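You operate a simulated robot arm through the tools that you are given. There is no shell and no other tool.

You run a simulated two-armed robot. Do the job below in one go: nothing can be reset, and whatever is moved stays where it is left.

Task
On the mending bench, fold the small tea towel in half and then in half again.

Only the result counts: the job must be done as asked and must still hold three seconds after the hand-in. Knocking over, shifting, dropping, spilling or breaking anything else fails it. Flat cloth is picked up by pressing the open fingertips on it (5 to 10 N) and closing them slowly along it; thin cloth reads only 2 to 8 mm in the jaws.

Robot
Two 7-joint arms with two-finger parallel grippers on one trunk, on a base that drives. Base frame: it is fixed to the floor where the robot stands at the start and does not move with it; the origin is under the middle of the robot, x ahead of it, y to its left, z up; the surface under the hand at the start is at about z = 90. Readings come in cm, degrees, newtons and seconds.
The left shoulder is at the start at [7.3, 18.2, 108.6], the right one opposite. With the tool pointing down near the work surface each hand reaches from about 30 to 76 cm from the robot's upright axis, wherever it stands, measured 20 degrees to its own side. Places, roughly: mending bench [60, -20, 90]; small tea towel [50, 10, 90]. Payload 3.91 kg a hand.
The tool frame of a hand sits at the grasp point between the pads (the TCP): z along the fingers, y along the line on which they close. The tips reach 3 cm beyond it. Largest opening 11 cm; finger width 2, thickness 1; the body of the gripper, 4.8 by 11.2 cm, starts 5.5 cm behind the TCP.
Orientation is told as [roll, pitch, yaw] about the base's x, y, z axes, in that order, counted from this pose: with the fingers straight down and closing along the base's y, the tool's x points along the base's -x, its y along +y and its z along -z.

Tools
- The arms move only by the tool step_arm. It takes "left_rows", "right_rows" or both (then of equal length, played together; a hand with none holds still); each is a list of rows, each a list of 3 entries, a list of its own where there are three numbers: the turn, a rotation vector about the tool's x, y, z in units of 90 degrees (1.0 is 90 degrees), then the shift along the tool's x, y, z in units of 300 mm (1.0 is 300 mm), then the closure, from 0 (fully open) to 1 (shut). In form: [[[rx, ry, rz], [tx, ty, tz], grip], ...]. A call has 1 to 20 rows; each row is the pose to reach, as a shift and turn from the pose commanded when the call began, along the tool's axes at that moment. A call with a number of a shift or a turn outside -1 to 1 is refused whole. A row lasts 0.2 s, in which the tool goes at most 5 cm and 8.6 degrees; a call with a longer step from one row to the next is refused whole, and so is a gripper value outside its range. A pose out of reach is approached as far as the arm can. The call stops where the force on the tool passes 40 N (or 10 N more than at its start, if that is more) or the arm is blocked; 0.2 s more then pass. Each finger travels about 7.2 cm/s and halts on what it meets, pressing with about 34 N; the grip force reading is that of the motor and also rises with nothing between the fingers. The clock runs only during rows and for 0.2 s after the last one: add rows that repeat a pose to give the fingers time. The reply holds the time, the measured pose of the TCP, the force on the tool along the base axes, the opening and the grip force, in the units named above and with some noise, with the torque about the TCP (base axes, N m) and any sound that the robot's microphone picked up.
- Cameras (640 x 400 px; columns grow to the right, rows downward): "scene" is now at [20.81, 3.34, 126.72]; the picture's right is [0.35, -0.94, 0.00], its down [-0.65, -0.24, -0.72] and it looks along [0.68, 0.26, -0.69] (base axes); focal length 214 px, centre (320, 200). "left" rides on the left gripper at [7.3, -1.7, -10.3] in its tool frame; the picture's right is [0.23, 0.97, 0.00], its down [-0.76, 0.18, -0.62] and it looks along [-0.61, 0.14, 0.78] (tool axes); focal length 222 px, centre (320, 200). "right" rides on the right gripper at [7.2, 1.7, -10.3] in its tool frame; the picture's right is [-0.23, 0.97, 0.00], its down [-0.76, -0.18, -0.62] and it looks along [-0.61, -0.14, 0.78] (tool axes); focal length 222 px, centre (320, 200). There is no depth. A picture from a camera that has moved, and an enlarged one, comes with that camera's place and axes in the base frame and with its lens. The place of the scene camera against the robot may be out by one fixed shift of up to 1.2 cm in any direction.
- capture(camera): a new picture of that camera. No time passes.
- raise_lower(by): slides the trunk up (or, below 0, down) by that many cm; the arms and the scene camera ride with it, the base frame stays. It gives what a move gives, with no picture.
- steer(legs): drives the robot by 1 to 6 legs, each [ahead, left, turn to the left] in cm, cm and degrees, along the robot's own axes; the way and the turn of a leg run together, so that a leg with both is an arc; at most 150 cm and 180 degrees a leg. The arms and the cameras ride along, it lands a little off, and it stops where it bumps. It gives what a move gives.
- aim_head(pan, tilt): turns the head with the scene camera to pan (to the left, within 80 degrees either way) and tilt (down, from -29 to 69), counted from straight ahead of the robot. It gives what a move gives.
- zoom(camera, box): a new picture of the part [left, top, right, bottom] of that camera's present view, enlarged. No time passes.
- finish_job(): hands the job in; it is judged then, once.

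Nothing tells you exact positions but the pictures and the camera data. Unless the task says otherwise, let go and move clear before handing in.

The tools are called after "Request:" as a command line: name --argument value ..., lists and objects as JSON in quotes. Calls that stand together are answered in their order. step_arm: Moves the arms, as the interface text tells. Its arguments: {"type":"object","properties":{"left_rows":{"type":"array"},"right_rows":{"type":"array"}},"required":[]} The other tools are called the same way: raise_lower (by) slides the trunk up or down; steer (legs) drives the base; aim_head (pan, tilt) turns the head that bears the scene camera; capture (camera) takes a picture; zoom (camera, box) takes an enlarged picture of a part of a camera's view; finish_job () hands the job in.

At the start:

```text
clock: 0.0
left_tool_pos: [41.63, 30.85, 109.67]
left_orientation: [0.0, -0.1, 0.0]
left_force: [-0.5, -1.0, 0.8]
left_ft_torque: [-0.01, -0.01, 0.0]
left_opening: 11.01
left_finger_force: 0.0
right_tool_pos: [53.71, -4.13, 105.54]
right_orientation: [0.1, 0.1, -0.1]
right_force: [-0.8, -0.6, 0.4]
right_ft_torque: [-0.03, 0.0, 0.02]
right_opening: 10.97
right_finger_force: 0.1
trunk travel left (down, up): [-35.0, 16.4]
robot x, y, heading: [-0.07, 0.05, -0.2]
head pan, tilt: [20.7, 43.8]
```

scene: 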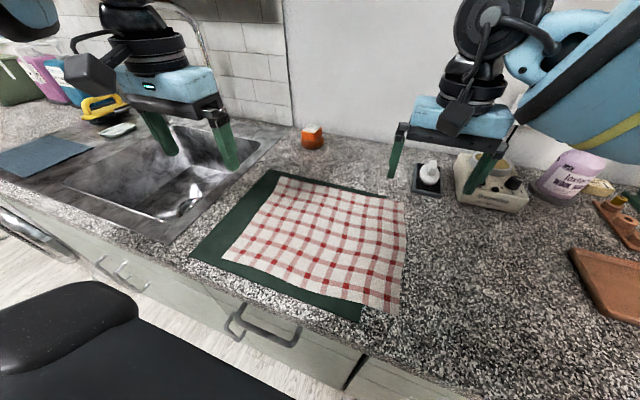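
right: 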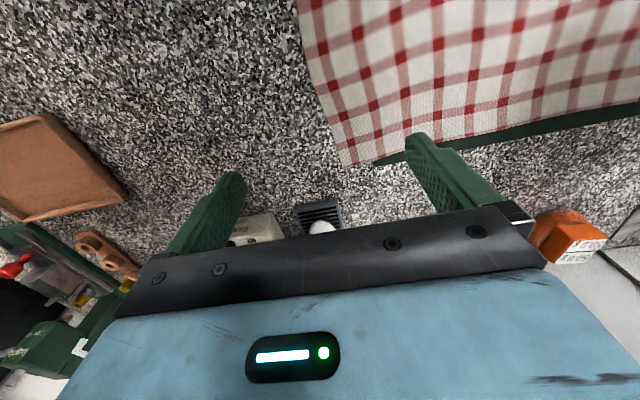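
left: 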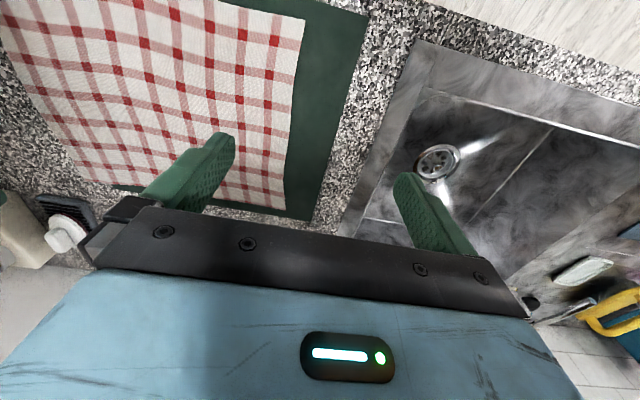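

I see the checked towel lying roughly square to the robot on a green mat, from about x 35 to 63 and y -3 to 31, with the counter edge near x 30. I'll look closer to locate the corners before moving.

Request:
zoom --camera "scene" --box '[180, 150, 440, 340]'

Request:
capture --camera "left"

Request:
capture --camera "right"

```text
2.11 times, centred on (310, 245) of scene
camera zoom: at [20.81, 3.34, 126.72], right [0.35, -0.94, 0.0], down [-0.65, -0.24, -0.72], along [0.68, 0.26, -0.69], focal length 452 px, centre (341, 105)
```

zoom: 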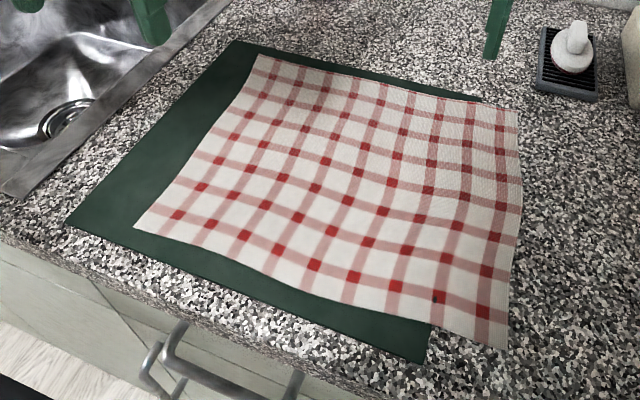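

```text
taken
camera left: at [34.28, 29.14, 119.91], right [-0.23, 0.97, 0.0], down [0.76, 0.18, 0.62], along [0.61, 0.14, -0.78], focal length 222 px, centre (320, 200)
```

left: 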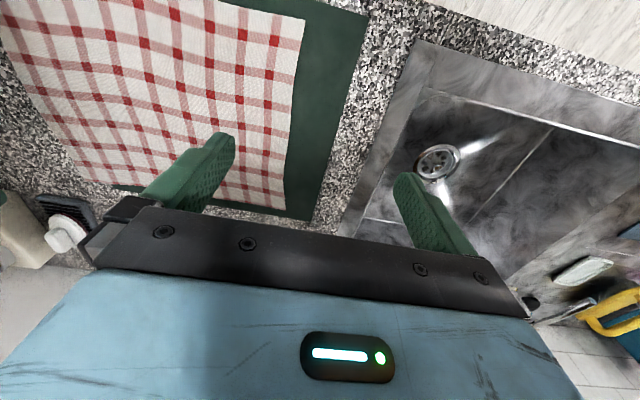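

```text
taken
camera right: at [46.53, -2.5, 115.83], right [0.23, 0.97, 0.0], down [0.76, -0.18, 0.62], along [0.61, -0.14, -0.78], focal length 222 px, centre (320, 200)
```

right: 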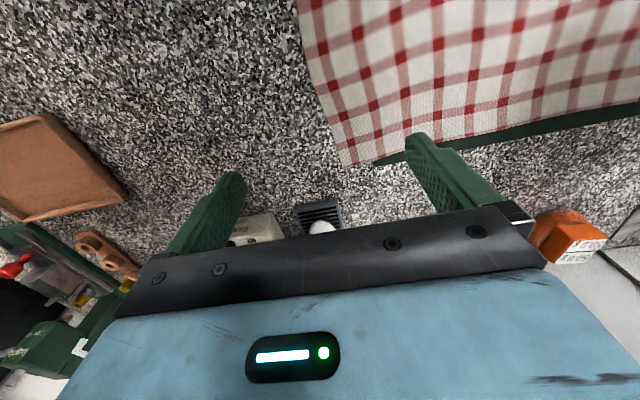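

The towel corners read about (62,31), (35,29), (36,-4) and (63,-3), give or take a centimetre. Before choosing the fold order I'll look around for obstacles near the base and towel.

Request:
aim_head --pan 0 --tilt 60

Request:
capture --camera "scene"

Request:
aim_head --pan 60 --tilt 50

Request:
capture --camera "scene"

Request:
aim_head --pan -50 --tilt 50

Request:
capture --camera "scene"

```text
clock: 0.8
left_tool_pos: [41.46, 30.86, 109.54]
left_orientation: [0.0, 0.0, 0.2]
left_force: [0.6, 0.6, -0.9]
left_ft_torque: [0.02, -0.02, -0.02]
left_opening: 11.01
left_finger_force: 0.0
right_tool_pos: [53.84, -4.18, 105.59]
right_orientation: [0.1, -0.1, 0.0]
right_force: [-0.2, -0.3, 0.3]
right_ft_torque: [0.01, -0.01, 0.0]
right_opening: 11.0
right_finger_force: 0.2
trunk travel left (down, up): [-35.0, 16.4]
robot x, y, heading: [-0.14, -0.22, -0.0]
head pan, tilt: [0.0, 60.0]
```

```text
taken
camera scene: at [19.77, 0.44, 124.6], right [0.0, -1.0, 0.0], down [-0.87, 0.0, -0.5], along [0.5, 0.0, -0.87], focal length 214 px, centre (320, 200)
```

scene: 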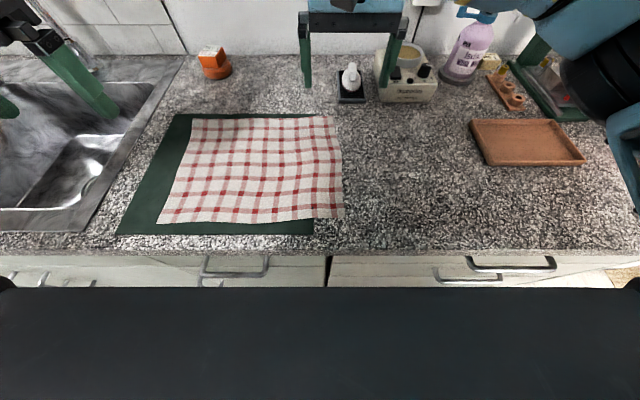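

```text
clock: 2.1
left_tool_pos: [41.59, 30.95, 109.6]
left_orientation: [0.1, 0.0, 0.0]
left_force: [-0.3, -0.8, 0.7]
left_ft_torque: [0.01, 0.0, -0.02]
left_opening: 11.0
left_finger_force: 0.1
right_tool_pos: [53.89, -4.18, 105.54]
right_orientation: [0.0, 0.0, 0.0]
right_force: [0.7, 0.4, -0.8]
right_ft_torque: [0.0, 0.02, 0.02]
right_opening: 11.03
right_finger_force: 0.1
trunk travel left (down, up): [-35.0, 16.4]
robot x, y, heading: [0.12, -0.08, 0.1]
head pan, tilt: [60.0, 50.0]
```

```text
taken
camera scene: at [16.96, 7.09, 125.85], right [0.87, -0.5, 0.0], down [-0.38, -0.66, -0.64], along [0.32, 0.56, -0.77], focal length 214 px, centre (320, 200)
```

scene: 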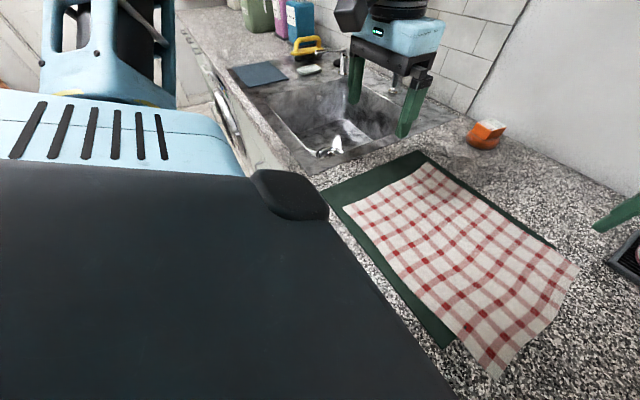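

```text
clock: 4.0
left_tool_pos: [41.43, 30.8, 109.58]
left_orientation: [0.1, 0.0, 0.1]
left_force: [0.9, 0.0, 0.4]
left_ft_torque: [0.01, -0.01, 0.02]
left_opening: 11.01
left_finger_force: 0.0
right_tool_pos: [53.88, -4.14, 105.5]
right_orientation: [0.0, 0.0, 0.0]
right_force: [0.4, -0.1, -0.3]
right_ft_torque: [-0.02, 0.01, -0.03]
right_opening: 11.0
right_finger_force: 0.0
trunk travel left (down, up): [-35.0, 16.4]
robot x, y, heading: [-0.05, -0.07, 0.1]
head pan, tilt: [-50.0, 50.0]
```

```text
taken
camera scene: at [18.06, -5.46, 125.85], right [-0.77, -0.64, 0.0], down [-0.49, 0.59, -0.64], along [0.41, -0.49, -0.77], focal length 214 px, centre (320, 200)
```

scene: 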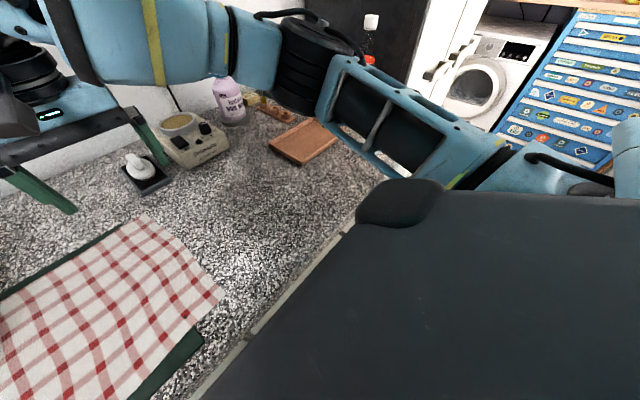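

The work area around the towel is clear; other items are at least 14 cm away. My plan is to fold right over left with the right hand on the far corner and the left hand on the near one, then fold near over far. I'll raise the trunk a little and turn the base slightly left so both hands reach everything.

Request:
raise_lower --by 6

Request:
steer --legs '[[0, 6, 20]]'

Request:
aim_head --pan -5 --tilt 52

Request:
capture --camera "scene"

```text
clock: 5.0
left_tool_pos: [41.46, 30.82, 115.46]
left_orientation: [-0.1, 0.0, 0.2]
left_force: [-0.5, 0.2, 0.1]
left_ft_torque: [0.01, 0.04, -0.01]
left_opening: 11.01
left_finger_force: 0.1
right_tool_pos: [53.75, -4.21, 111.38]
right_orientation: [0.0, 0.1, 0.0]
right_force: [0.5, -0.2, -0.5]
right_ft_torque: [0.0, 0.01, -0.01]
right_opening: 11.0
right_finger_force: 0.1
trunk travel left (down, up): [-41.0, 10.4]
robot x, y, heading: [0.16, 0.02, -0.1]
head pan, tilt: [-50.0, 50.0]
```

```text
clock: 6.5
left_tool_pos: [27.43, 49.17, 115.58]
left_orientation: [0.0, 0.0, 20.2]
left_force: [0.2, 0.0, -0.4]
left_ft_torque: [-0.02, -0.02, -0.01]
left_opening: 11.03
left_finger_force: 0.1
right_tool_pos: [50.98, 20.4, 111.44]
right_orientation: [0.0, 0.0, 20.1]
right_force: [-0.5, -1.0, -0.8]
right_ft_torque: [0.03, 0.02, -0.03]
right_opening: 11.01
right_finger_force: 0.0
trunk travel left (down, up): [-41.0, 10.4]
robot x, y, heading: [-0.94, 6.16, 20.1]
head pan, tilt: [-50.0, 50.0]
```

```text
clock: 7.6
left_tool_pos: [27.39, 49.14, 115.51]
left_orientation: [-0.1, 0.1, 20.3]
left_force: [0.1, -1.2, -0.1]
left_ft_torque: [-0.03, -0.04, -0.04]
left_opening: 11.0
left_finger_force: 0.1
right_tool_pos: [50.9, 20.44, 111.56]
right_orientation: [0.0, 0.0, 20.1]
right_force: [0.4, 0.0, -0.1]
right_ft_torque: [0.01, -0.03, 0.01]
right_opening: 11.0
right_finger_force: 0.0
trunk travel left (down, up): [-41.0, 10.4]
robot x, y, heading: [-1.07, 5.96, 20.2]
head pan, tilt: [-5.0, 52.0]
```

```text
taken
camera scene: at [16.42, 11.94, 132.18], right [0.26, -0.97, 0.0], down [-0.76, -0.21, -0.62], along [0.59, 0.16, -0.79], focal length 214 px, centre (320, 200)
```

scene: 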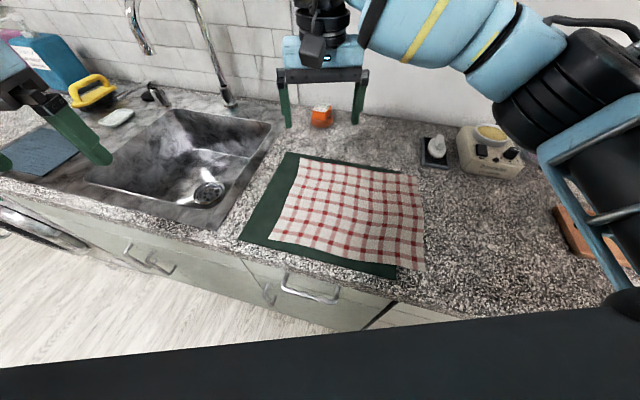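

The base is now turned about 20° and the towel is still undisturbed. I'm moving both hands to hover above the right edge, the right hand over the far corner and the left hand over the near one, and squaring them to the towel.

Request:
step_arm --right_rows '[[[0, 0, 0.028], [-0.0035, -0.1075, 0.0229], 0], [[0, 0, 0.056], [-0.007, -0.215, 0.0458], 0], [[0, 0, 0.083], [-0.0105, -0.3225, 0.0686], 0], [[0, 0, 0.111], [-0.014, -0.43, 0.0915], 0], [[0, 0, 0.139], [-0.0175, -0.5375, 0.1144], 0], [[0, 0, 0.167], [-0.021, -0.645, 0.1373], 0], [[0, 0, 0.194], [-0.0245, -0.7525, 0.16], 0], [[0, 0, 0.222], [-0.028, -0.86, 0.183], 0]]' --left_rows '[[[0, 0, 0.028], [0.0196, -0.1096, 0.01], 0], [[0, 0, 0.056], [0.0393, -0.2193, 0.02], 0], [[0, 0, 0.083], [0.0589, -0.3289, 0.03], 0], [[0, 0, 0.111], [0.0785, -0.4385, 0.04], 0], [[0, 0, 0.139], [0.0981, -0.5481, 0.05], 0], [[0, 0, 0.167], [0.1178, -0.6578, 0.06], 0], [[0, 0, 0.194], [0.1374, -0.7674, 0.07], 0], [[0, 0, 0.222], [0.157, -0.877, 0.08], 0]]'

Request:
capture --camera "scene"

```text
clock: 9.4
left_tool_pos: [31.75, 29.75, 113.51]
left_orientation: [0.1, -0.1, 2.4]
left_force: [-0.8, -0.2, -0.3]
left_ft_torque: [0.02, 0.01, 0.03]
left_opening: 10.99
left_finger_force: 0.0
left hand out of reach, approached as far as the arm can: row 7, 8
right_tool_pos: [60.67, -3.67, 106.16]
right_orientation: [0.0, 0.1, 0.2]
right_force: [0.7, -0.3, -0.3]
right_ft_torque: [0.0, 0.0, 0.01]
right_opening: 10.99
right_finger_force: 0.0
trunk travel left (down, up): [-41.0, 10.4]
robot x, y, heading: [-0.96, 5.82, 20.2]
head pan, tilt: [-5.0, 52.0]
```

```text
taken
camera scene: at [16.37, 11.8, 132.2], right [0.26, -0.97, 0.0], down [-0.76, -0.2, -0.62], along [0.59, 0.16, -0.79], focal length 214 px, centre (320, 200)
```

scene: 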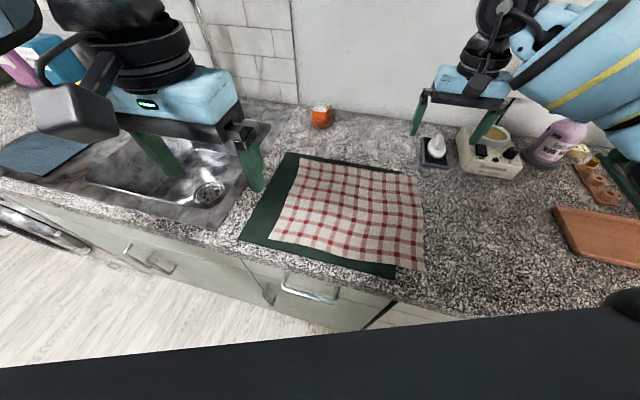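

The left hand was stopped about 40 cm from the body, short of its target, because it cannot twist that way so close in. I'll test whether turning the hand back to line up with the robot frees it.

Request:
step_arm --left_rows '[[[0, 0, -0.07], [0, 0, 0], 0], [[0, 0, -0.14], [0, 0, 0], 0], [[0, 0, -0.222], [0, 0, 0], 0], [[0, 0, -0.222], [0, 0, 0], 0]]'

```text
clock: 10.4
left_tool_pos: [31.9, 29.66, 113.39]
left_orientation: [0.0, -0.1, 20.2]
left_force: [-0.7, -0.2, -0.4]
left_ft_torque: [-0.04, 0.0, -0.04]
left_opening: 11.02
left_finger_force: 0.2
right_tool_pos: [60.68, -3.47, 106.13]
right_orientation: [0.0, 0.2, 0.1]
right_force: [-0.8, 0.2, -0.8]
right_ft_torque: [0.05, 0.0, 0.03]
right_opening: 11.01
right_finger_force: 0.0
trunk travel left (down, up): [-41.0, 10.4]
robot x, y, heading: [-1.14, 5.78, 20.1]
head pan, tilt: [-5.0, 52.0]
```

The hand turned back cleanly, so I'll try moving it across toward the near-right corner in this orientation.

Request:
step_arm --left_rows '[[[0, 0, 0], [0.021, -0.098, 0.02], 0], [[0, 0, 0], [0.042, -0.196, 0.04], 0], [[0, 0, 0], [0.063, -0.295, 0.06], 0], [[0, 0, 0], [0.084, -0.393, 0.08], 0], [[0, 0, 0], [0.105, -0.491, 0.1], 0], [[0, 0, 0], [0.126, -0.59, 0.12], 0], [[0, 0, 0], [0.147, -0.688, 0.14], 0], [[0, 0, 0], [0.168, -0.786, 0.16], 0], [[0, 0, 0], [0.189, -0.885, 0.18], 0], [[0, 0, 0], [0.21, -0.983, 0.2], 0]]'

Request:
capture --camera "scene"

```text
clock: 12.6
left_tool_pos: [31.98, 29.78, 113.38]
left_orientation: [0.1, 0.0, 20.1]
left_force: [0.3, 0.1, 0.3]
left_ft_torque: [0.0, 0.02, 0.02]
left_opening: 10.98
left_finger_force: 0.0
left hand out of reach, approached as far as the arm can: row 1, 2, 3, 4, 5, 6, 7, 8, 9, 10
right_tool_pos: [60.86, -3.44, 106.01]
right_orientation: [0.0, 0.0, 0.1]
right_force: [-0.4, 0.5, 0.0]
right_ft_torque: [-0.04, -0.01, -0.02]
right_opening: 11.01
right_finger_force: 0.1
trunk travel left (down, up): [-41.0, 10.4]
robot x, y, heading: [-1.23, 5.59, 19.9]
head pan, tilt: [-5.0, 52.0]
```

```text
taken
camera scene: at [16.42, 11.94, 132.18], right [0.26, -0.97, 0.0], down [-0.76, -0.21, -0.62], along [0.59, 0.16, -0.79], focal length 214 px, centre (320, 200)
```

scene: 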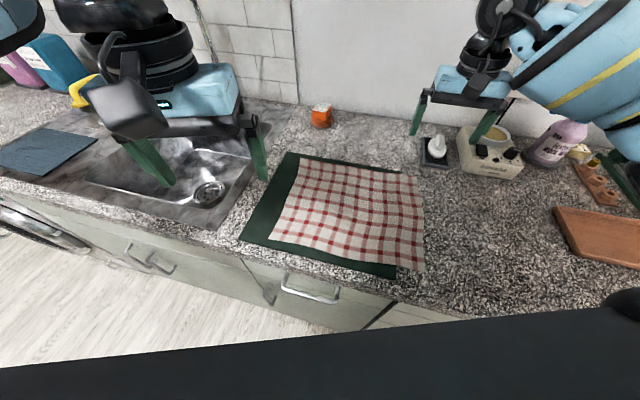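

The limit looks tied to the hand's height relative to the shoulder. I'll raise the trunk and lower the hands to see if the near area opens up.

Request:
raise_lower --by 10

Request:
step_arm --left_rows '[[[0, 0, 0], [0, 0, 0.12], 0], [[0, 0, 0], [0, 0, 0.24], 0], [[0, 0, 0], [0, 0, 0.36], 0], [[0, 0, 0], [0, 0, 0.48], 0], [[0, 0, 0], [0, 0, 0.6], 0]]' --right_rows '[[[0, 0, 0], [0, 0, 0.08], 0], [[0, 0, 0], [0, 0, 0.16], 0], [[0, 0, 0], [0, 0, 0.24], 0], [[0, 0, 0], [0, 0, 0.32], 0], [[0, 0, 0], [0, 0, 0.36], 0]]'

```text
clock: 14.0
left_tool_pos: [25.81, 27.55, 134.49]
left_orientation: [0.0, -17.7, 20.2]
left_force: [-0.8, 0.3, -0.5]
left_ft_torque: [-0.01, 0.02, 0.0]
left_opening: 11.02
left_finger_force: 0.0
right_tool_pos: [60.68, -3.52, 115.76]
right_orientation: [0.0, 0.2, 0.2]
right_force: [0.6, -1.3, -0.1]
right_ft_torque: [0.0, 0.0, -0.01]
right_opening: 11.01
right_finger_force: 0.1
trunk travel left (down, up): [-51.0, 0.4]
robot x, y, heading: [-1.24, 5.91, 20.3]
head pan, tilt: [-5.0, 52.0]
```

```text
clock: 15.2
left_tool_pos: [30.8, 29.47, 117.28]
left_orientation: [-0.1, -17.8, 20.2]
left_force: [-0.5, 1.0, -0.1]
left_ft_torque: [-0.01, 0.02, 0.02]
left_opening: 11.01
left_finger_force: 0.0
right_tool_pos: [60.56, -3.24, 105.15]
right_orientation: [0.0, 0.1, 0.1]
right_force: [0.0, -0.4, -0.6]
right_ft_torque: [0.02, 0.03, 0.02]
right_opening: 10.99
right_finger_force: 0.2
trunk travel left (down, up): [-51.0, 0.4]
robot x, y, heading: [-1.32, 5.63, 20.2]
head pan, tilt: [-5.0, 52.0]
```

Raising tilted the left hand by about 18°. I'll straighten it while lowering it over the left part of the towel, then test moving it across at that lower height.

Request:
step_arm --left_rows '[[[0, 0.033, 0], [0.022, -0.03, 0.094], 0], [[0, 0.066, 0], [0.043, -0.059, 0.188], 0], [[0, 0.1, 0], [0.065, -0.088, 0.282], 0], [[0, 0.132, 0], [0.087, -0.118, 0.376], 0], [[0, 0.165, 0], [0.108, -0.147, 0.47], 0], [[0, 0.197, 0], [0.13, -0.177, 0.564], 0], [[0, 0.197, 0], [0.13, -0.177, 0.564], 0]]'

Request:
capture --camera "scene"

```text
clock: 16.8
left_tool_pos: [29.66, 31.06, 103.35]
left_orientation: [0.0, 0.0, 20.2]
left_force: [0.2, 0.3, 0.2]
left_ft_torque: [0.01, -0.01, -0.01]
left_opening: 10.99
left_finger_force: 0.1
left hand out of reach, approached as far as the arm can: row 1, 2, 3, 4, 5, 6, 7
right_tool_pos: [60.54, -3.29, 105.28]
right_orientation: [0.0, 0.0, 0.2]
right_force: [1.2, 0.4, -0.4]
right_ft_torque: [0.02, 0.0, -0.01]
right_opening: 10.97
right_finger_force: 0.2
trunk travel left (down, up): [-51.0, 0.4]
robot x, y, heading: [-1.21, 5.82, 20.1]
head pan, tilt: [-5.0, 52.0]
```

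```text
taken
camera scene: at [7.54, 8.68, 144.0], right [0.26, -0.97, 0.0], down [-0.76, -0.21, -0.62], along [0.59, 0.16, -0.79], focal length 214 px, centre (320, 200)
```

scene: 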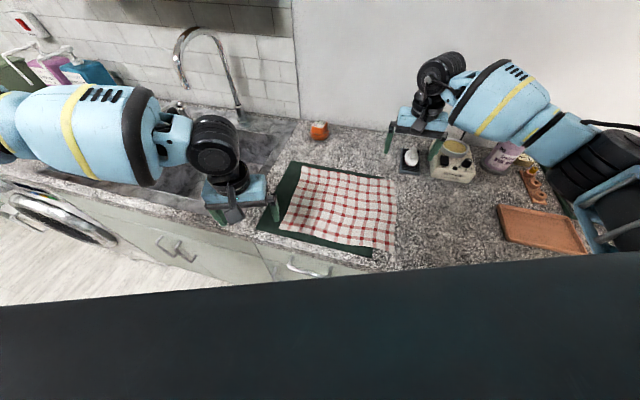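

Raising the trunk also tilts the torso back, and the left hand still cannot cross inward close to the body. I'll test whether it can cross further out, so I know which folds are feasible for it.

Request:
step_arm --left_rows '[[[0, 0, 0], [-0.1, 0, -0.02], 0], [[0, 0, 0], [-0.2, 0, -0.04], 0], [[0, 0, 0], [-0.3, 0, -0.06], 0], [[0, 0, 0], [-0.41, 0, -0.09], 0], [[0, 0, 0], [-0.41, -0.11, -0.09], 0], [[0, 0, 0], [-0.41, -0.22, -0.09], 0], [[0, 0, 0], [-0.41, -0.33, -0.09], 0], [[0, 0, 0], [-0.41, -0.44, -0.09], 0], [[0, 0, 0], [-0.41, -0.55, -0.09], 0], [[0, 0, 0], [-0.41, -0.66, -0.09], 0], [[0, 0, 0], [-0.41, -0.77, -0.09], 0], [[0, 0, 0], [-0.41, -0.88, -0.09], 0]]'

Request:
capture --camera "scene"

```text
clock: 19.4
left_tool_pos: [32.94, 31.85, 109.73]
left_orientation: [-0.2, -0.1, 20.2]
left_force: [-0.5, 0.1, 0.7]
left_ft_torque: [-0.01, 0.02, -0.01]
left_opening: 11.01
left_finger_force: 0.0
left hand out of reach, approached as far as the arm can: row 1, 2, 3, 4, 5, 6, 7, 8, 9, 10, 11, 12
right_tool_pos: [60.54, -3.36, 105.24]
right_orientation: [0.0, 0.0, 0.1]
right_force: [-0.8, -0.1, 0.0]
right_ft_torque: [0.0, 0.0, -0.02]
right_opening: 11.01
right_finger_force: 0.1
trunk travel left (down, up): [-51.0, 0.4]
robot x, y, heading: [-0.84, 5.71, 20.3]
head pan, tilt: [-5.0, 52.0]
```

```text
taken
camera scene: at [7.57, 8.71, 144.0], right [0.26, -0.97, 0.0], down [-0.76, -0.21, -0.62], along [0.59, 0.16, -0.79], focal length 214 px, centre (320, 200)
```

scene: 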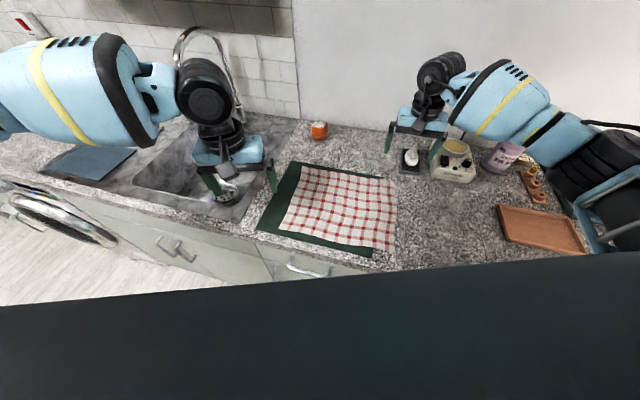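

The left arm seems stuck against a joint limit. I'll move it back out to its own side, lift both hands, and return the trunk to its starting height.

Request:
step_arm --left_rows '[[[0, 0, 0], [0, 0.1, -0.05], 0], [[0, 0, 0], [0, 0.2, -0.1], 0], [[0, 0, 0], [0, 0.3, -0.15], 0], [[0, 0, 0], [-0.05, 0.4, -0.2], 0], [[0, 0, 0], [-0.1, 0.5, -0.25], 0], [[0, 0, 0], [-0.15, 0.5, -0.3], 0]]' --right_rows '[[[0, 0, 0], [0, 0.08, -0.07], 0], [[0, 0, 0], [0, 0.16, -0.14], 0], [[0, 0, 0], [0, 0.24, -0.21], 0], [[0, 0, 0], [0, 0.32, -0.28], 0], [[0, 0, 0], [0, 0.4, -0.35], 0], [[0, 0, 0], [0, 0.4, -0.42], 0]]'

```text
clock: 20.8
left_tool_pos: [30.82, 48.41, 118.78]
left_orientation: [0.0, 0.0, 20.0]
left_force: [0.5, -0.9, -0.3]
left_ft_torque: [0.0, 0.0, 0.0]
left_opening: 11.02
left_finger_force: 0.0
right_tool_pos: [60.8, 8.44, 117.83]
right_orientation: [0.1, 0.1, 0.2]
right_force: [-0.7, -0.2, 0.3]
right_ft_torque: [0.01, -0.01, 0.02]
right_opening: 11.0
right_finger_force: 0.1
trunk travel left (down, up): [-51.0, 0.4]
robot x, y, heading: [-1.07, 5.42, 20.0]
head pan, tilt: [-5.0, 52.0]
```

The left arm is free again. I'll bring the trunk back to its starting height and check the crossing range further from the body.

Request:
raise_lower --by -13

Request:
step_arm --left_rows '[[[0, 0, 0], [-0.1, -0.1, 0], 0], [[0, 0, 0], [-0.2, -0.2, 0], 0], [[0, 0, 0], [-0.3, -0.3, 0], 0], [[0, 0, 0], [-0.35, -0.4, 0], 0], [[0, 0, 0], [-0.35, -0.5, 0], 0], [[0, 0, 0], [-0.35, -0.6, 0], 0], [[0, 0, 0], [-0.35, -0.7, 0], 0], [[0, 0, 0], [-0.35, -0.8, 0], 0], [[0, 0, 0], [-0.35, -0.9, 0], 0], [[0, 0, 0], [-0.35, -1.0, 0], 0]]' --right_rows '[[[0, 0, 0], [0, -0.08, 0], 0], [[0, 0, 0], [0, -0.16, 0], 0], [[0, 0, 0], [0, -0.24, 0], 0], [[0, 0, 0], [0, -0.32, 0], 0], [[0, 0, 0], [0, -0.4, 0], 0], [[0, 0, 0], [0, -0.48, 0], 0], [[0, 0, 0], [0, -0.56, 0], 0], [[0, 0, 0], [0, -0.64, 0], 0], [[0, 0, 0], [0, -0.64, 0], 0], [[0, 0, 0], [0, -0.64, 0], 0]]'

Request:
capture --camera "scene"

```text
clock: 22.3
left_tool_pos: [30.64, 48.42, 105.88]
left_orientation: [-0.2, -0.1, 20.1]
left_force: [-0.1, -0.6, 0.1]
left_ft_torque: [-0.01, -0.05, -0.02]
left_opening: 10.99
left_finger_force: 0.0
right_tool_pos: [60.58, 8.36, 104.79]
right_orientation: [-0.1, -0.1, 0.1]
right_force: [0.2, -0.1, 0.2]
right_ft_torque: [0.01, 0.04, 0.0]
right_opening: 11.0
right_finger_force: 0.0
trunk travel left (down, up): [-38.0, 13.4]
robot x, y, heading: [-1.05, 6.05, 20.2]
head pan, tilt: [-5.0, 52.0]
```

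```text
clock: 24.5
left_tool_pos: [41.75, 38.16, 106.94]
left_orientation: [0.0, 0.0, 20.2]
left_force: [-1.2, 0.5, -0.5]
left_ft_torque: [0.01, 0.03, 0.03]
left_opening: 10.98
left_finger_force: 0.1
left hand out of reach, approached as far as the arm can: row 5, 6, 7, 8, 9, 10
right_tool_pos: [60.79, -10.77, 104.79]
right_orientation: [0.0, 0.1, 0.1]
right_force: [-1.1, 0.1, 0.2]
right_ft_torque: [-0.05, 0.03, 0.02]
right_opening: 10.99
right_finger_force: 0.1
trunk travel left (down, up): [-38.0, 13.4]
robot x, y, heading: [-1.3, 5.8, 19.9]
head pan, tilt: [-5.0, 52.0]
```

```text
taken
camera scene: at [17.69, 12.39, 128.76], right [0.26, -0.97, 0.0], down [-0.76, -0.21, -0.62], along [0.59, 0.16, -0.79], focal length 214 px, centre (320, 200)
```

scene: 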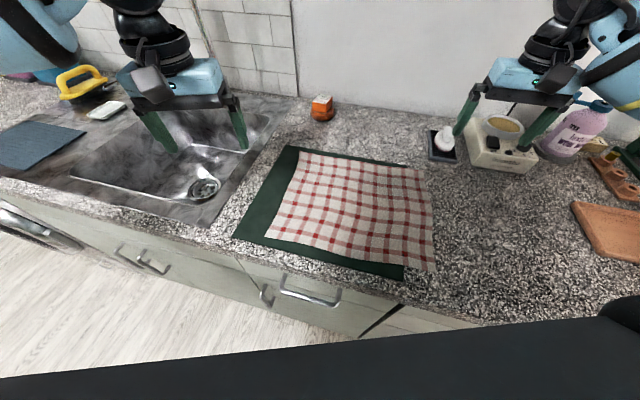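

The left hand stops at about 15 cm left of the robot's midline each time. I'll look at both arms' postures to see why.

Request:
aim_head --pan 45 --tilt 25

Request:
capture --camera "scene"

Request:
aim_head --pan -45 --tilt 25

Request:
capture --camera "scene"

```text
clock: 25.7
left_tool_pos: [41.71, 38.19, 107.03]
left_orientation: [0.1, -0.1, 20.2]
left_force: [0.6, 0.0, -0.1]
left_ft_torque: [0.05, 0.0, 0.01]
left_opening: 11.01
left_finger_force: 0.0
right_tool_pos: [60.72, -10.82, 105.02]
right_orientation: [-0.1, 0.0, 0.1]
right_force: [0.0, -0.7, 0.1]
right_ft_torque: [0.0, 0.0, 0.03]
right_opening: 11.03
right_finger_force: 0.1
trunk travel left (down, up): [-38.0, 13.4]
robot x, y, heading: [-0.83, 5.91, 19.9]
head pan, tilt: [45.0, 25.0]
```

```text
taken
camera scene: at [14.25, 18.78, 132.79], right [0.91, -0.42, 0.0], down [-0.18, -0.38, -0.91], along [0.38, 0.82, -0.42], focal length 214 px, centre (320, 200)
```

scene: 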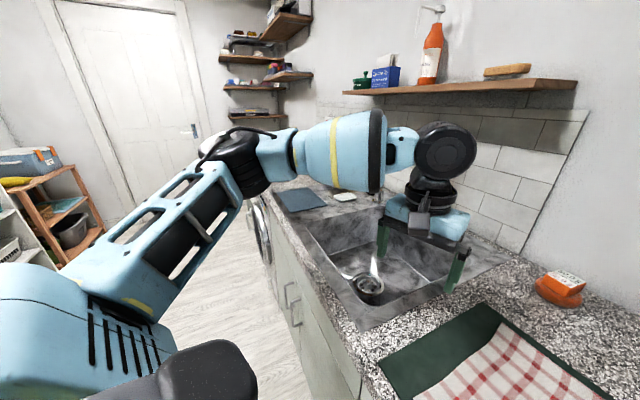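

```text
clock: 27.4
left_tool_pos: [41.69, 38.23, 107.02]
left_orientation: [-0.1, -0.1, 20.2]
left_force: [-0.1, -0.3, -0.8]
left_ft_torque: [-0.01, 0.03, 0.0]
left_opening: 11.02
left_finger_force: 0.1
right_tool_pos: [60.64, -10.79, 104.93]
right_orientation: [0.0, -0.1, 0.1]
right_force: [0.1, 0.2, 0.4]
right_ft_torque: [0.04, 0.0, 0.0]
right_opening: 11.02
right_finger_force: 0.1
trunk travel left (down, up): [-38.0, 13.4]
robot x, y, heading: [-0.85, 5.96, 20.2]
head pan, tilt: [-45.0, 25.0]
```

```text
taken
camera scene: at [18.73, 6.56, 132.79], right [-0.42, -0.91, 0.0], down [-0.38, 0.18, -0.91], along [0.82, -0.38, -0.42], focal length 214 px, centre (320, 200)
```

scene: 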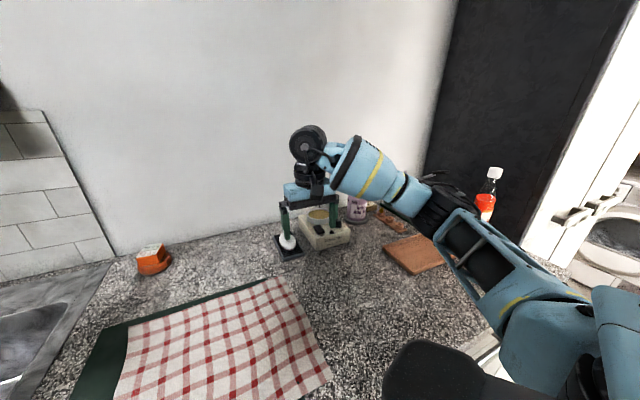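

I'll probe the left arm's inward motion with small steps to see exactly where it stops.

Request:
step_arm --left_rows '[[[0, 0, 0], [0, -0.05, 0], 0], [[0, 0, 0], [0, -0.1, 0], 0]]'

Request:
step_arm --left_rows '[[[0, 0, 0], [0.1, 0, 0], 0], [[0, 0, 0], [0.2, 0, 0], 0]]'

Request:
step_arm --left_rows '[[[0, 0, 0], [0, -0.05, 0], 0], [[0, 0, 0], [0, -0.1, 0], 0]]'

```text
clock: 28.0
left_tool_pos: [42.03, 38.13, 107.02]
left_orientation: [0.0, -0.1, 20.1]
left_force: [0.0, -0.2, 0.4]
left_ft_torque: [0.07, -0.02, 0.0]
left_opening: 10.99
left_finger_force: 0.0
left hand out of reach, approached as far as the arm can: row 1, 2
right_tool_pos: [60.7, -10.76, 104.87]
right_orientation: [0.0, 0.0, 0.1]
right_force: [0.2, -0.6, 0.5]
right_ft_torque: [0.0, 0.01, 0.01]
right_opening: 11.02
right_finger_force: 0.1
trunk travel left (down, up): [-38.0, 13.4]
robot x, y, heading: [-1.08, 5.8, 20.0]
head pan, tilt: [-45.0, 25.0]
```

```text
clock: 28.6
left_tool_pos: [36.43, 36.1, 106.83]
left_orientation: [-0.2, 0.0, 20.3]
left_force: [-0.9, 0.7, -0.3]
left_ft_torque: [-0.01, 0.01, -0.01]
left_opening: 11.01
left_finger_force: 0.1
right_tool_pos: [60.63, -10.84, 104.92]
right_orientation: [0.1, 0.0, 0.1]
right_force: [0.2, 0.8, 0.5]
right_ft_torque: [0.02, -0.02, -0.01]
right_opening: 11.02
right_finger_force: 0.0
trunk travel left (down, up): [-38.0, 13.4]
robot x, y, heading: [-0.92, 5.57, 20.2]
head pan, tilt: [-45.0, 25.0]
```

```text
clock: 29.2
left_tool_pos: [37.77, 33.46, 106.83]
left_orientation: [0.0, -0.1, 20.5]
left_force: [0.5, -0.3, 0.8]
left_ft_torque: [-0.04, 0.0, -0.04]
left_opening: 11.01
left_finger_force: 0.1
right_tool_pos: [60.86, -10.66, 104.84]
right_orientation: [-0.1, 0.1, 0.1]
right_force: [0.2, -0.3, -1.1]
right_ft_torque: [0.0, 0.04, 0.04]
right_opening: 10.98
right_finger_force: 0.1
trunk travel left (down, up): [-38.0, 13.4]
robot x, y, heading: [-0.96, 5.5, 20.3]
head pan, tilt: [-45.0, 25.0]
```

I'll run the same inward test with the right hand, toward the far-left corner.

Request:
step_arm --right_rows '[[[0, 0, 0], [0, 0.12, 0], 0], [[0, 0, 0], [0, 0.24, 0], 0], [[0, 0, 0], [0, 0.36, 0], 0], [[0, 0, 0], [0, 0.48, 0], 0], [[0, 0, 0], [0, 0.6, 0], 0], [[0, 0, 0], [0, 0.72, 0], 0], [[0, 0, 0], [0, 0.84, 0], 0], [[0, 0, 0], [0, 0.96, 0], 0]]'

Request:
step_arm --right_rows '[[[0, 0, 0], [0, 0.08, 0], 0], [[0, 0, 0], [0, 0.16, 0], 0], [[0, 0, 0], [0, 0.24, 0], 0], [[0, 0, 0], [0, 0.32, 0], 0]]'

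```text
clock: 31.0
left_tool_pos: [37.66, 33.39, 106.67]
left_orientation: [-0.2, -0.1, 20.6]
left_force: [0.5, 0.6, -0.1]
left_ft_torque: [0.03, -0.01, 0.02]
left_opening: 11.0
left_finger_force: 0.1
right_tool_pos: [60.39, 18.1, 104.81]
right_orientation: [-0.1, 0.0, 0.1]
right_force: [-0.5, 1.1, -0.4]
right_ft_torque: [-0.03, 0.01, 0.0]
right_opening: 11.01
right_finger_force: 0.2
trunk travel left (down, up): [-38.0, 13.4]
robot x, y, heading: [-0.92, 5.84, 20.0]
head pan, tilt: [-45.0, 25.0]
```

```text
clock: 32.0
left_tool_pos: [37.65, 33.33, 106.88]
left_orientation: [-0.2, -0.1, 20.5]
left_force: [0.1, -0.1, -0.2]
left_ft_torque: [-0.01, -0.04, -0.02]
left_opening: 11.0
left_finger_force: 0.0
right_tool_pos: [60.09, 27.5, 104.81]
right_orientation: [0.0, 0.0, 0.2]
right_force: [-0.1, -0.4, 0.2]
right_ft_torque: [0.01, -0.01, -0.03]
right_opening: 11.01
right_finger_force: 0.0
right hand out of reach, approached as far as the arm can: row 4
trunk travel left (down, up): [-38.0, 13.4]
robot x, y, heading: [-1.15, 5.78, 20.2]
head pan, tilt: [-45.0, 25.0]
```

The right hand reaches the midline fine, so only the left arm is limited. I'll test whether a different hand yaw lets the left arm come further in.

Request:
step_arm --left_rows '[[[0, 0, 0.09], [0, 0, 0], 0], [[0, 0, 0.18], [0, 0, 0], 0], [[0, 0, 0.27], [0, 0, 0], 0], [[0, 0, 0.36], [0, 0, 0], 0], [[0, 0, 0.45], [0, 0, 0], 0], [[0, 0, 0.54], [0, 0, 0], 0], [[0, 0, 0.54], [0, -0.1, 0], 0], [[0, 0, 0.54], [0, -0.2, 0], 0], [[0, 0, 0.54], [0, -0.3, 0], 0]]'

```text
clock: 34.0
left_tool_pos: [37.78, 33.32, 106.87]
left_orientation: [0.0, -0.1, -28.2]
left_force: [0.5, -0.1, -0.6]
left_ft_torque: [-0.01, -0.01, -0.02]
left_opening: 10.98
left_finger_force: 0.1
left hand out of reach, approached as far as the arm can: row 7, 8, 9
right_tool_pos: [60.22, 27.26, 104.82]
right_orientation: [0.0, 0.0, 0.0]
right_force: [-1.1, -0.3, 0.2]
right_ft_torque: [0.0, 0.0, -0.01]
right_opening: 11.01
right_finger_force: 0.1
trunk travel left (down, up): [-38.0, 13.4]
robot x, y, heading: [-0.96, 5.46, 20.1]
head pan, tilt: [-45.0, 25.0]
```

Yaw makes no difference, so the left arm can't cross the midline. I'll clear the left hand outward and find how far the right hand can cross instead.

Request:
step_arm --left_rows '[[[0, 0, -0.07], [0.05, 0.042, 0], 0], [[0, 0, -0.14], [0.1, 0.084, 0], 0], [[0, 0, -0.21], [0.15, 0.126, 0], 0], [[0, 0, -0.28], [0.2, 0.168, 0], 0], [[0, 0, -0.35], [0.25, 0.21, 0], 0], [[0, 0, -0.42], [0.3, 0.252, 0], 0], [[0, 0, -0.49], [0.34, 0.294, 0], 0], [[0, 0, -0.54], [0.37, 0.333, 0], 0]]' --right_rows '[[[0, 0, 0], [0.045, 0.0, 0], 0], [[0, 0, 0], [0.09, 0.0, 0], 0], [[0, 0, 0], [0.135, 0.03, 0], 0], [[0, 0, 0], [0.18, 0.06, 0], 0], [[0, 0, 0], [0.225, 0.09, 0], 0], [[0, 0, 0], [0.27, 0.13, 0], 0], [[0, 0, 0], [0.32, 0.18, 0], 0], [[0, 0, 0], [0.365, 0.222, 0], 0]]'

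```text
clock: 35.8
left_tool_pos: [32.66, 47.1, 105.95]
left_orientation: [0.0, -0.2, 20.3]
left_force: [0.7, -0.4, -0.2]
left_ft_torque: [0.01, -0.01, 0.01]
left_opening: 10.97
left_finger_force: 0.0
right_tool_pos: [49.21, 34.19, 104.88]
right_orientation: [-0.1, 0.1, 0.1]
right_force: [-0.3, 0.4, -0.4]
right_ft_torque: [-0.02, 0.01, -0.03]
right_opening: 11.0
right_finger_force: 0.1
trunk travel left (down, up): [-38.0, 13.4]
robot x, y, heading: [-0.93, 5.75, 20.2]
head pan, tilt: [-45.0, 25.0]
```

The right hand can cross well past the midline, so I'll use the left for the near corner and the right for the far one, and carry the cloth mostly by driving the base sideways. I'm parking the base further right now so both hands can reach the right edge together.

Request:
steer --legs '[[0, 0, -12], [-1.8, -27.3, 0]]'

Request:
aim_head --pan 18 --tilt 55

Request:
capture --camera "scene"

```text
clock: 39.5
left_tool_pos: [42.58, 12.24, 106.01]
left_orientation: [0.0, 0.0, 8.7]
left_force: [0.3, 0.0, 0.5]
left_ft_torque: [0.03, 0.02, -0.01]
left_opening: 11.01
left_finger_force: 0.0
right_tool_pos: [56.18, -3.77, 104.8]
right_orientation: [0.0, 0.0, -11.5]
right_force: [0.1, 0.2, 0.1]
right_ft_torque: [0.02, 0.02, -0.07]
right_opening: 10.99
right_finger_force: 0.1
trunk travel left (down, up): [-38.0, 13.4]
robot x, y, heading: [1.43, -21.09, 8.2]
head pan, tilt: [-45.0, 25.0]
```

```text
clock: 40.8
left_tool_pos: [42.7, 12.15, 105.96]
left_orientation: [0.1, -0.1, 8.6]
left_force: [0.1, 1.1, -0.1]
left_ft_torque: [-0.04, -0.01, 0.0]
left_opening: 10.99
left_finger_force: 0.0
right_tool_pos: [56.19, -3.66, 104.76]
right_orientation: [0.0, 0.0, -11.5]
right_force: [0.2, 1.1, 0.0]
right_ft_torque: [0.0, 0.02, 0.0]
right_opening: 11.0
right_finger_force: 0.0
trunk travel left (down, up): [-38.0, 13.4]
robot x, y, heading: [1.38, -21.46, 8.3]
head pan, tilt: [18.0, 55.0]
```

```text
taken
camera scene: at [19.64, -15.84, 128.39], right [0.45, -0.9, 0.0], down [-0.73, -0.36, -0.57], along [0.51, 0.26, -0.82], focal length 214 px, centre (320, 200)
```

scene: 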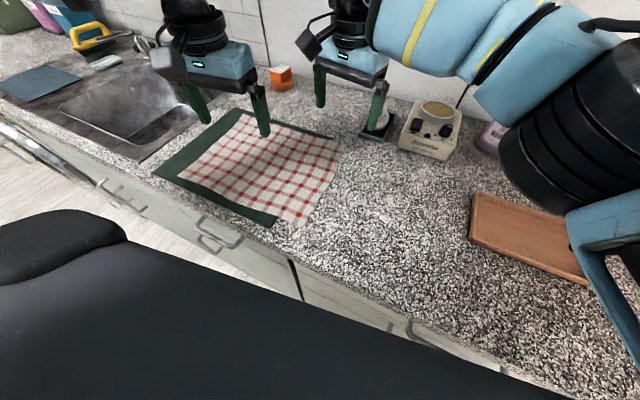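

The base is at (1.4, -21.3) with both hands near the right side of the towel. I'm moving them above the far-right and near-right corners.

Request:
step_arm --left_rows '[[[0, 0, 0.012], [0.033, -0.059, 0], 0], [[0, 0, 0.024], [0.066, -0.118, 0], 0], [[0, 0, 0.036], [0.099, -0.177, 0], 0], [[0, 0, 0.048], [0.131, -0.236, 0], 0], [[0, 0, 0.06], [0.164, -0.296, 0], 0], [[0, 0, 0.072], [0.197, -0.355, 0], 0], [[0, 0, 0.084], [0.23, -0.414, 0], 0], [[0, 0, 0.0956], [0.263, -0.473, 0], 0]]' --right_rows '[[[0, 0, -0.016], [-0.017, 0.006, 0], 0], [[0, 0, -0.032], [-0.034, 0.013, 0], 0], [[0, 0, -0.048], [-0.051, 0.019, 0], 0], [[0, 0, -0.064], [-0.068, 0.026, 0], 0], [[0, 0, -0.08], [-0.085, 0.032, 0], 0], [[0, 0, -0.096], [-0.102, 0.038, 0], 0], [[0, 0, -0.112], [-0.119, 0.045, 0], 0], [[0, 0, -0.128], [-0.136, 0.051, 0], 0]]'

Request:
capture --camera "left"

Request:
capture --camera "right"

Request:
capture --camera "scene"

```text
clock: 42.0
left_tool_pos: [39.29, 3.12, 106.13]
left_orientation: [0.0, -0.1, 3.4]
left_force: [0.5, 0.0, -0.2]
left_ft_torque: [-0.03, -0.02, 0.03]
left_opening: 11.01
left_finger_force: 0.0
right_tool_pos: [64.48, -10.87, 105.91]
right_orientation: [2.2, 0.6, -13.6]
right_force: [0.5, 0.2, 0.4]
right_ft_torque: [0.01, -0.02, 0.01]
right_opening: 11.01
right_finger_force: 0.0
trunk travel left (down, up): [-38.0, 13.4]
robot x, y, heading: [1.17, -21.33, 8.4]
head pan, tilt: [18.0, 55.0]
stopped in row 5 (right hand): the arm was blocked; the commanded pose is now the measured one
```

```text
taken
camera left: at [32.11, 0.83, 116.47], right [-0.29, 0.96, 0.0], down [0.75, 0.22, 0.63], along [0.6, 0.18, -0.78], focal length 222 px, centre (320, 200)
```

left: 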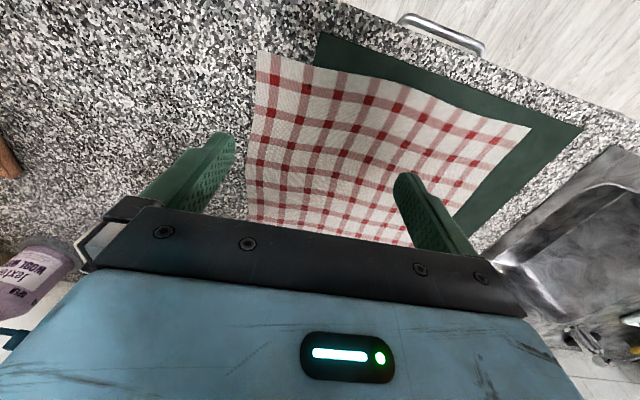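

```text
taken
camera right: at [57.89, -8.09, 116.29], right [0.45, 0.89, 0.04], down [0.7, -0.38, 0.61], along [0.56, -0.25, -0.79], focal length 222 px, centre (320, 200)
```

right: 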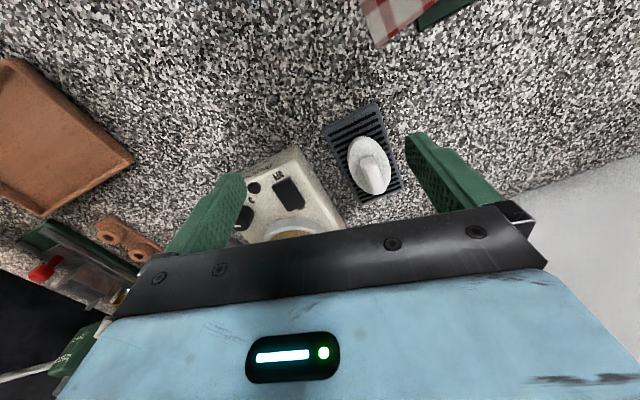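

```text
taken
camera scene: at [19.62, -15.91, 128.4], right [0.45, -0.9, 0.0], down [-0.73, -0.36, -0.57], along [0.51, 0.26, -0.82], focal length 214 px, centre (320, 200)
```

scene: 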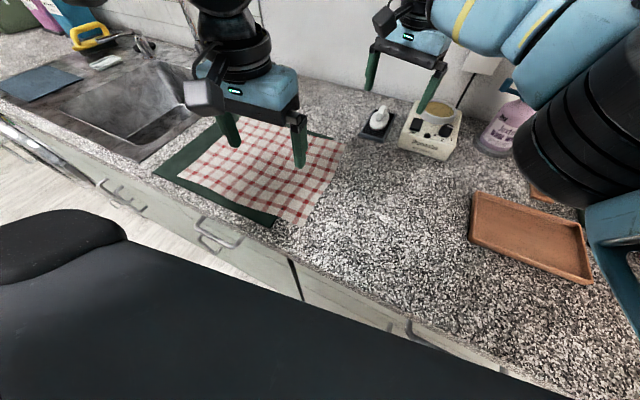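

The right arm was blocked and pushed aside during that move. I'll look at the arms to find out what it met before moving anything else.

Request:
aim_head --pan -25 --tilt 25

Request:
capture --camera "scene"

Request:
aim_head --pan 25 --tilt 25

Request:
capture --camera "scene"

```text
clock: 43.1
left_tool_pos: [39.33, 3.11, 105.92]
left_orientation: [-0.1, -0.1, 3.4]
left_force: [0.5, 0.7, -0.6]
left_ft_torque: [0.04, 0.02, 0.0]
left_opening: 10.99
left_finger_force: 0.0
right_tool_pos: [64.63, -10.87, 105.72]
right_orientation: [2.2, 0.5, -13.6]
right_force: [0.1, -0.1, 0.3]
right_ft_torque: [-0.02, 0.02, 0.02]
right_opening: 10.98
right_finger_force: 0.2
trunk travel left (down, up): [-38.0, 13.4]
robot x, y, heading: [1.35, -20.99, 8.4]
head pan, tilt: [-25.0, 25.0]
```

```text
taken
camera scene: at [22.03, -21.66, 132.78], right [-0.28, -0.96, 0.0], down [-0.41, 0.12, -0.91], along [0.87, -0.26, -0.42], focal length 214 px, centre (320, 200)
```

scene: 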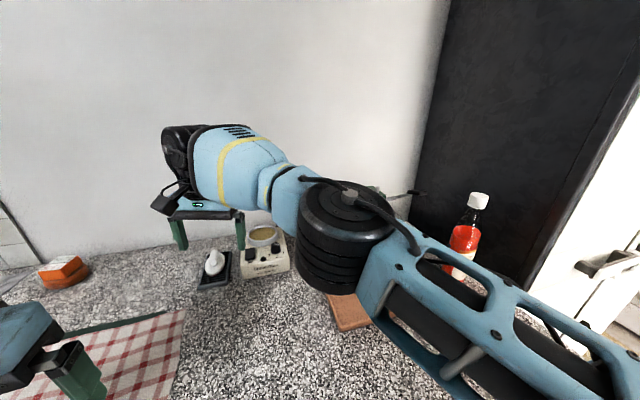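

```text
clock: 44.3
left_tool_pos: [39.32, 3.06, 106.07]
left_orientation: [-0.1, -0.1, 3.5]
left_force: [-0.3, -0.7, -0.4]
left_ft_torque: [0.02, 0.0, 0.01]
left_opening: 10.99
left_finger_force: 0.1
right_tool_pos: [64.67, -10.78, 105.87]
right_orientation: [2.1, 0.6, -13.5]
right_force: [-0.4, -1.1, 0.1]
right_ft_torque: [-0.02, -0.05, 0.0]
right_opening: 11.01
right_finger_force: 0.1
trunk travel left (down, up): [-38.0, 13.4]
robot x, y, heading: [1.3, -21.25, 8.4]
head pan, tilt: [25.0, 25.0]
```

```text
taken
camera scene: at [20.88, -13.98, 132.79], right [0.55, -0.83, 0.0], down [-0.35, -0.23, -0.91], along [0.76, 0.5, -0.42], focal length 214 px, centre (320, 200)
```

scene: 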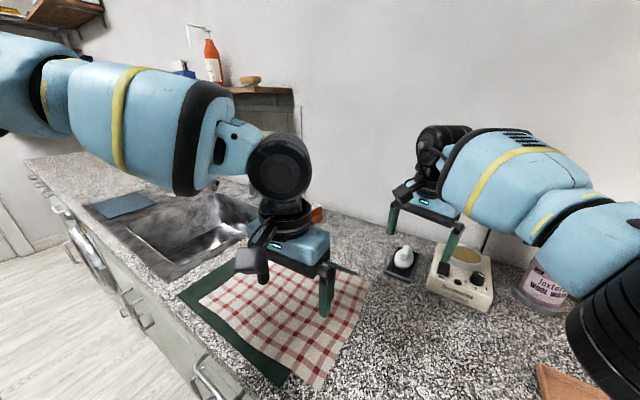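

Nothing was knocked; the right arm was simply overstretched near its reach limit and shifted aside. I'll draw it back and tilt its fingers 20° forward so its wrist stays closer to the robot.

Request:
step_arm --right_rows '[[[0, -0.028, -0.019], [0.036, 0.012, 0], 0], [[0, -0.057, -0.038], [0.072, 0.024, 0], 0], [[0, -0.086, -0.057], [0.107, 0.036, 0], 0], [[0, -0.114, -0.075], [0.143, 0.048, 0], 0], [[0, -0.143, -0.094], [0.179, 0.06, 0], 0], [[0, -0.172, -0.113], [0.215, 0.072, 0], 0], [[0, -0.2, -0.132], [0.25, 0.084, 0], 0], [[-0.002, -0.229, -0.151], [0.286, 0.096, 0], 0], [[-0.002, -0.229, -0.151], [0.286, 0.096, 0], 0]]'

Request:
capture --camera "scene"

```text
clock: 46.3
left_tool_pos: [39.36, 3.06, 106.13]
left_orientation: [-0.1, -0.2, 3.3]
left_force: [-0.3, 0.5, 0.3]
left_ft_torque: [-0.01, -0.05, -0.02]
left_opening: 10.97
left_finger_force: 0.0
right_tool_pos: [56.87, -5.98, 105.97]
right_orientation: [0.0, -20.4, 0.0]
right_force: [1.0, -0.2, 0.2]
right_ft_torque: [-0.01, 0.02, -0.02]
right_opening: 10.98
right_finger_force: 0.1
trunk travel left (down, up): [-38.0, 13.4]
robot x, y, heading: [1.06, -21.15, 8.7]
head pan, tilt: [25.0, 25.0]
```

```text
taken
camera scene: at [20.89, -13.98, 132.79], right [0.55, -0.83, 0.0], down [-0.35, -0.23, -0.91], along [0.76, 0.5, -0.42], focal length 214 px, centre (320, 200)
```

scene: 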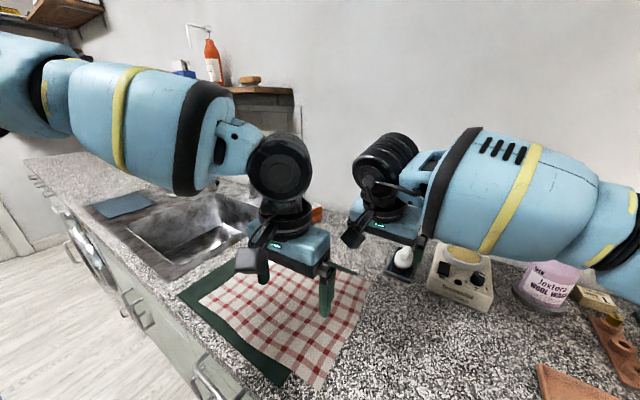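

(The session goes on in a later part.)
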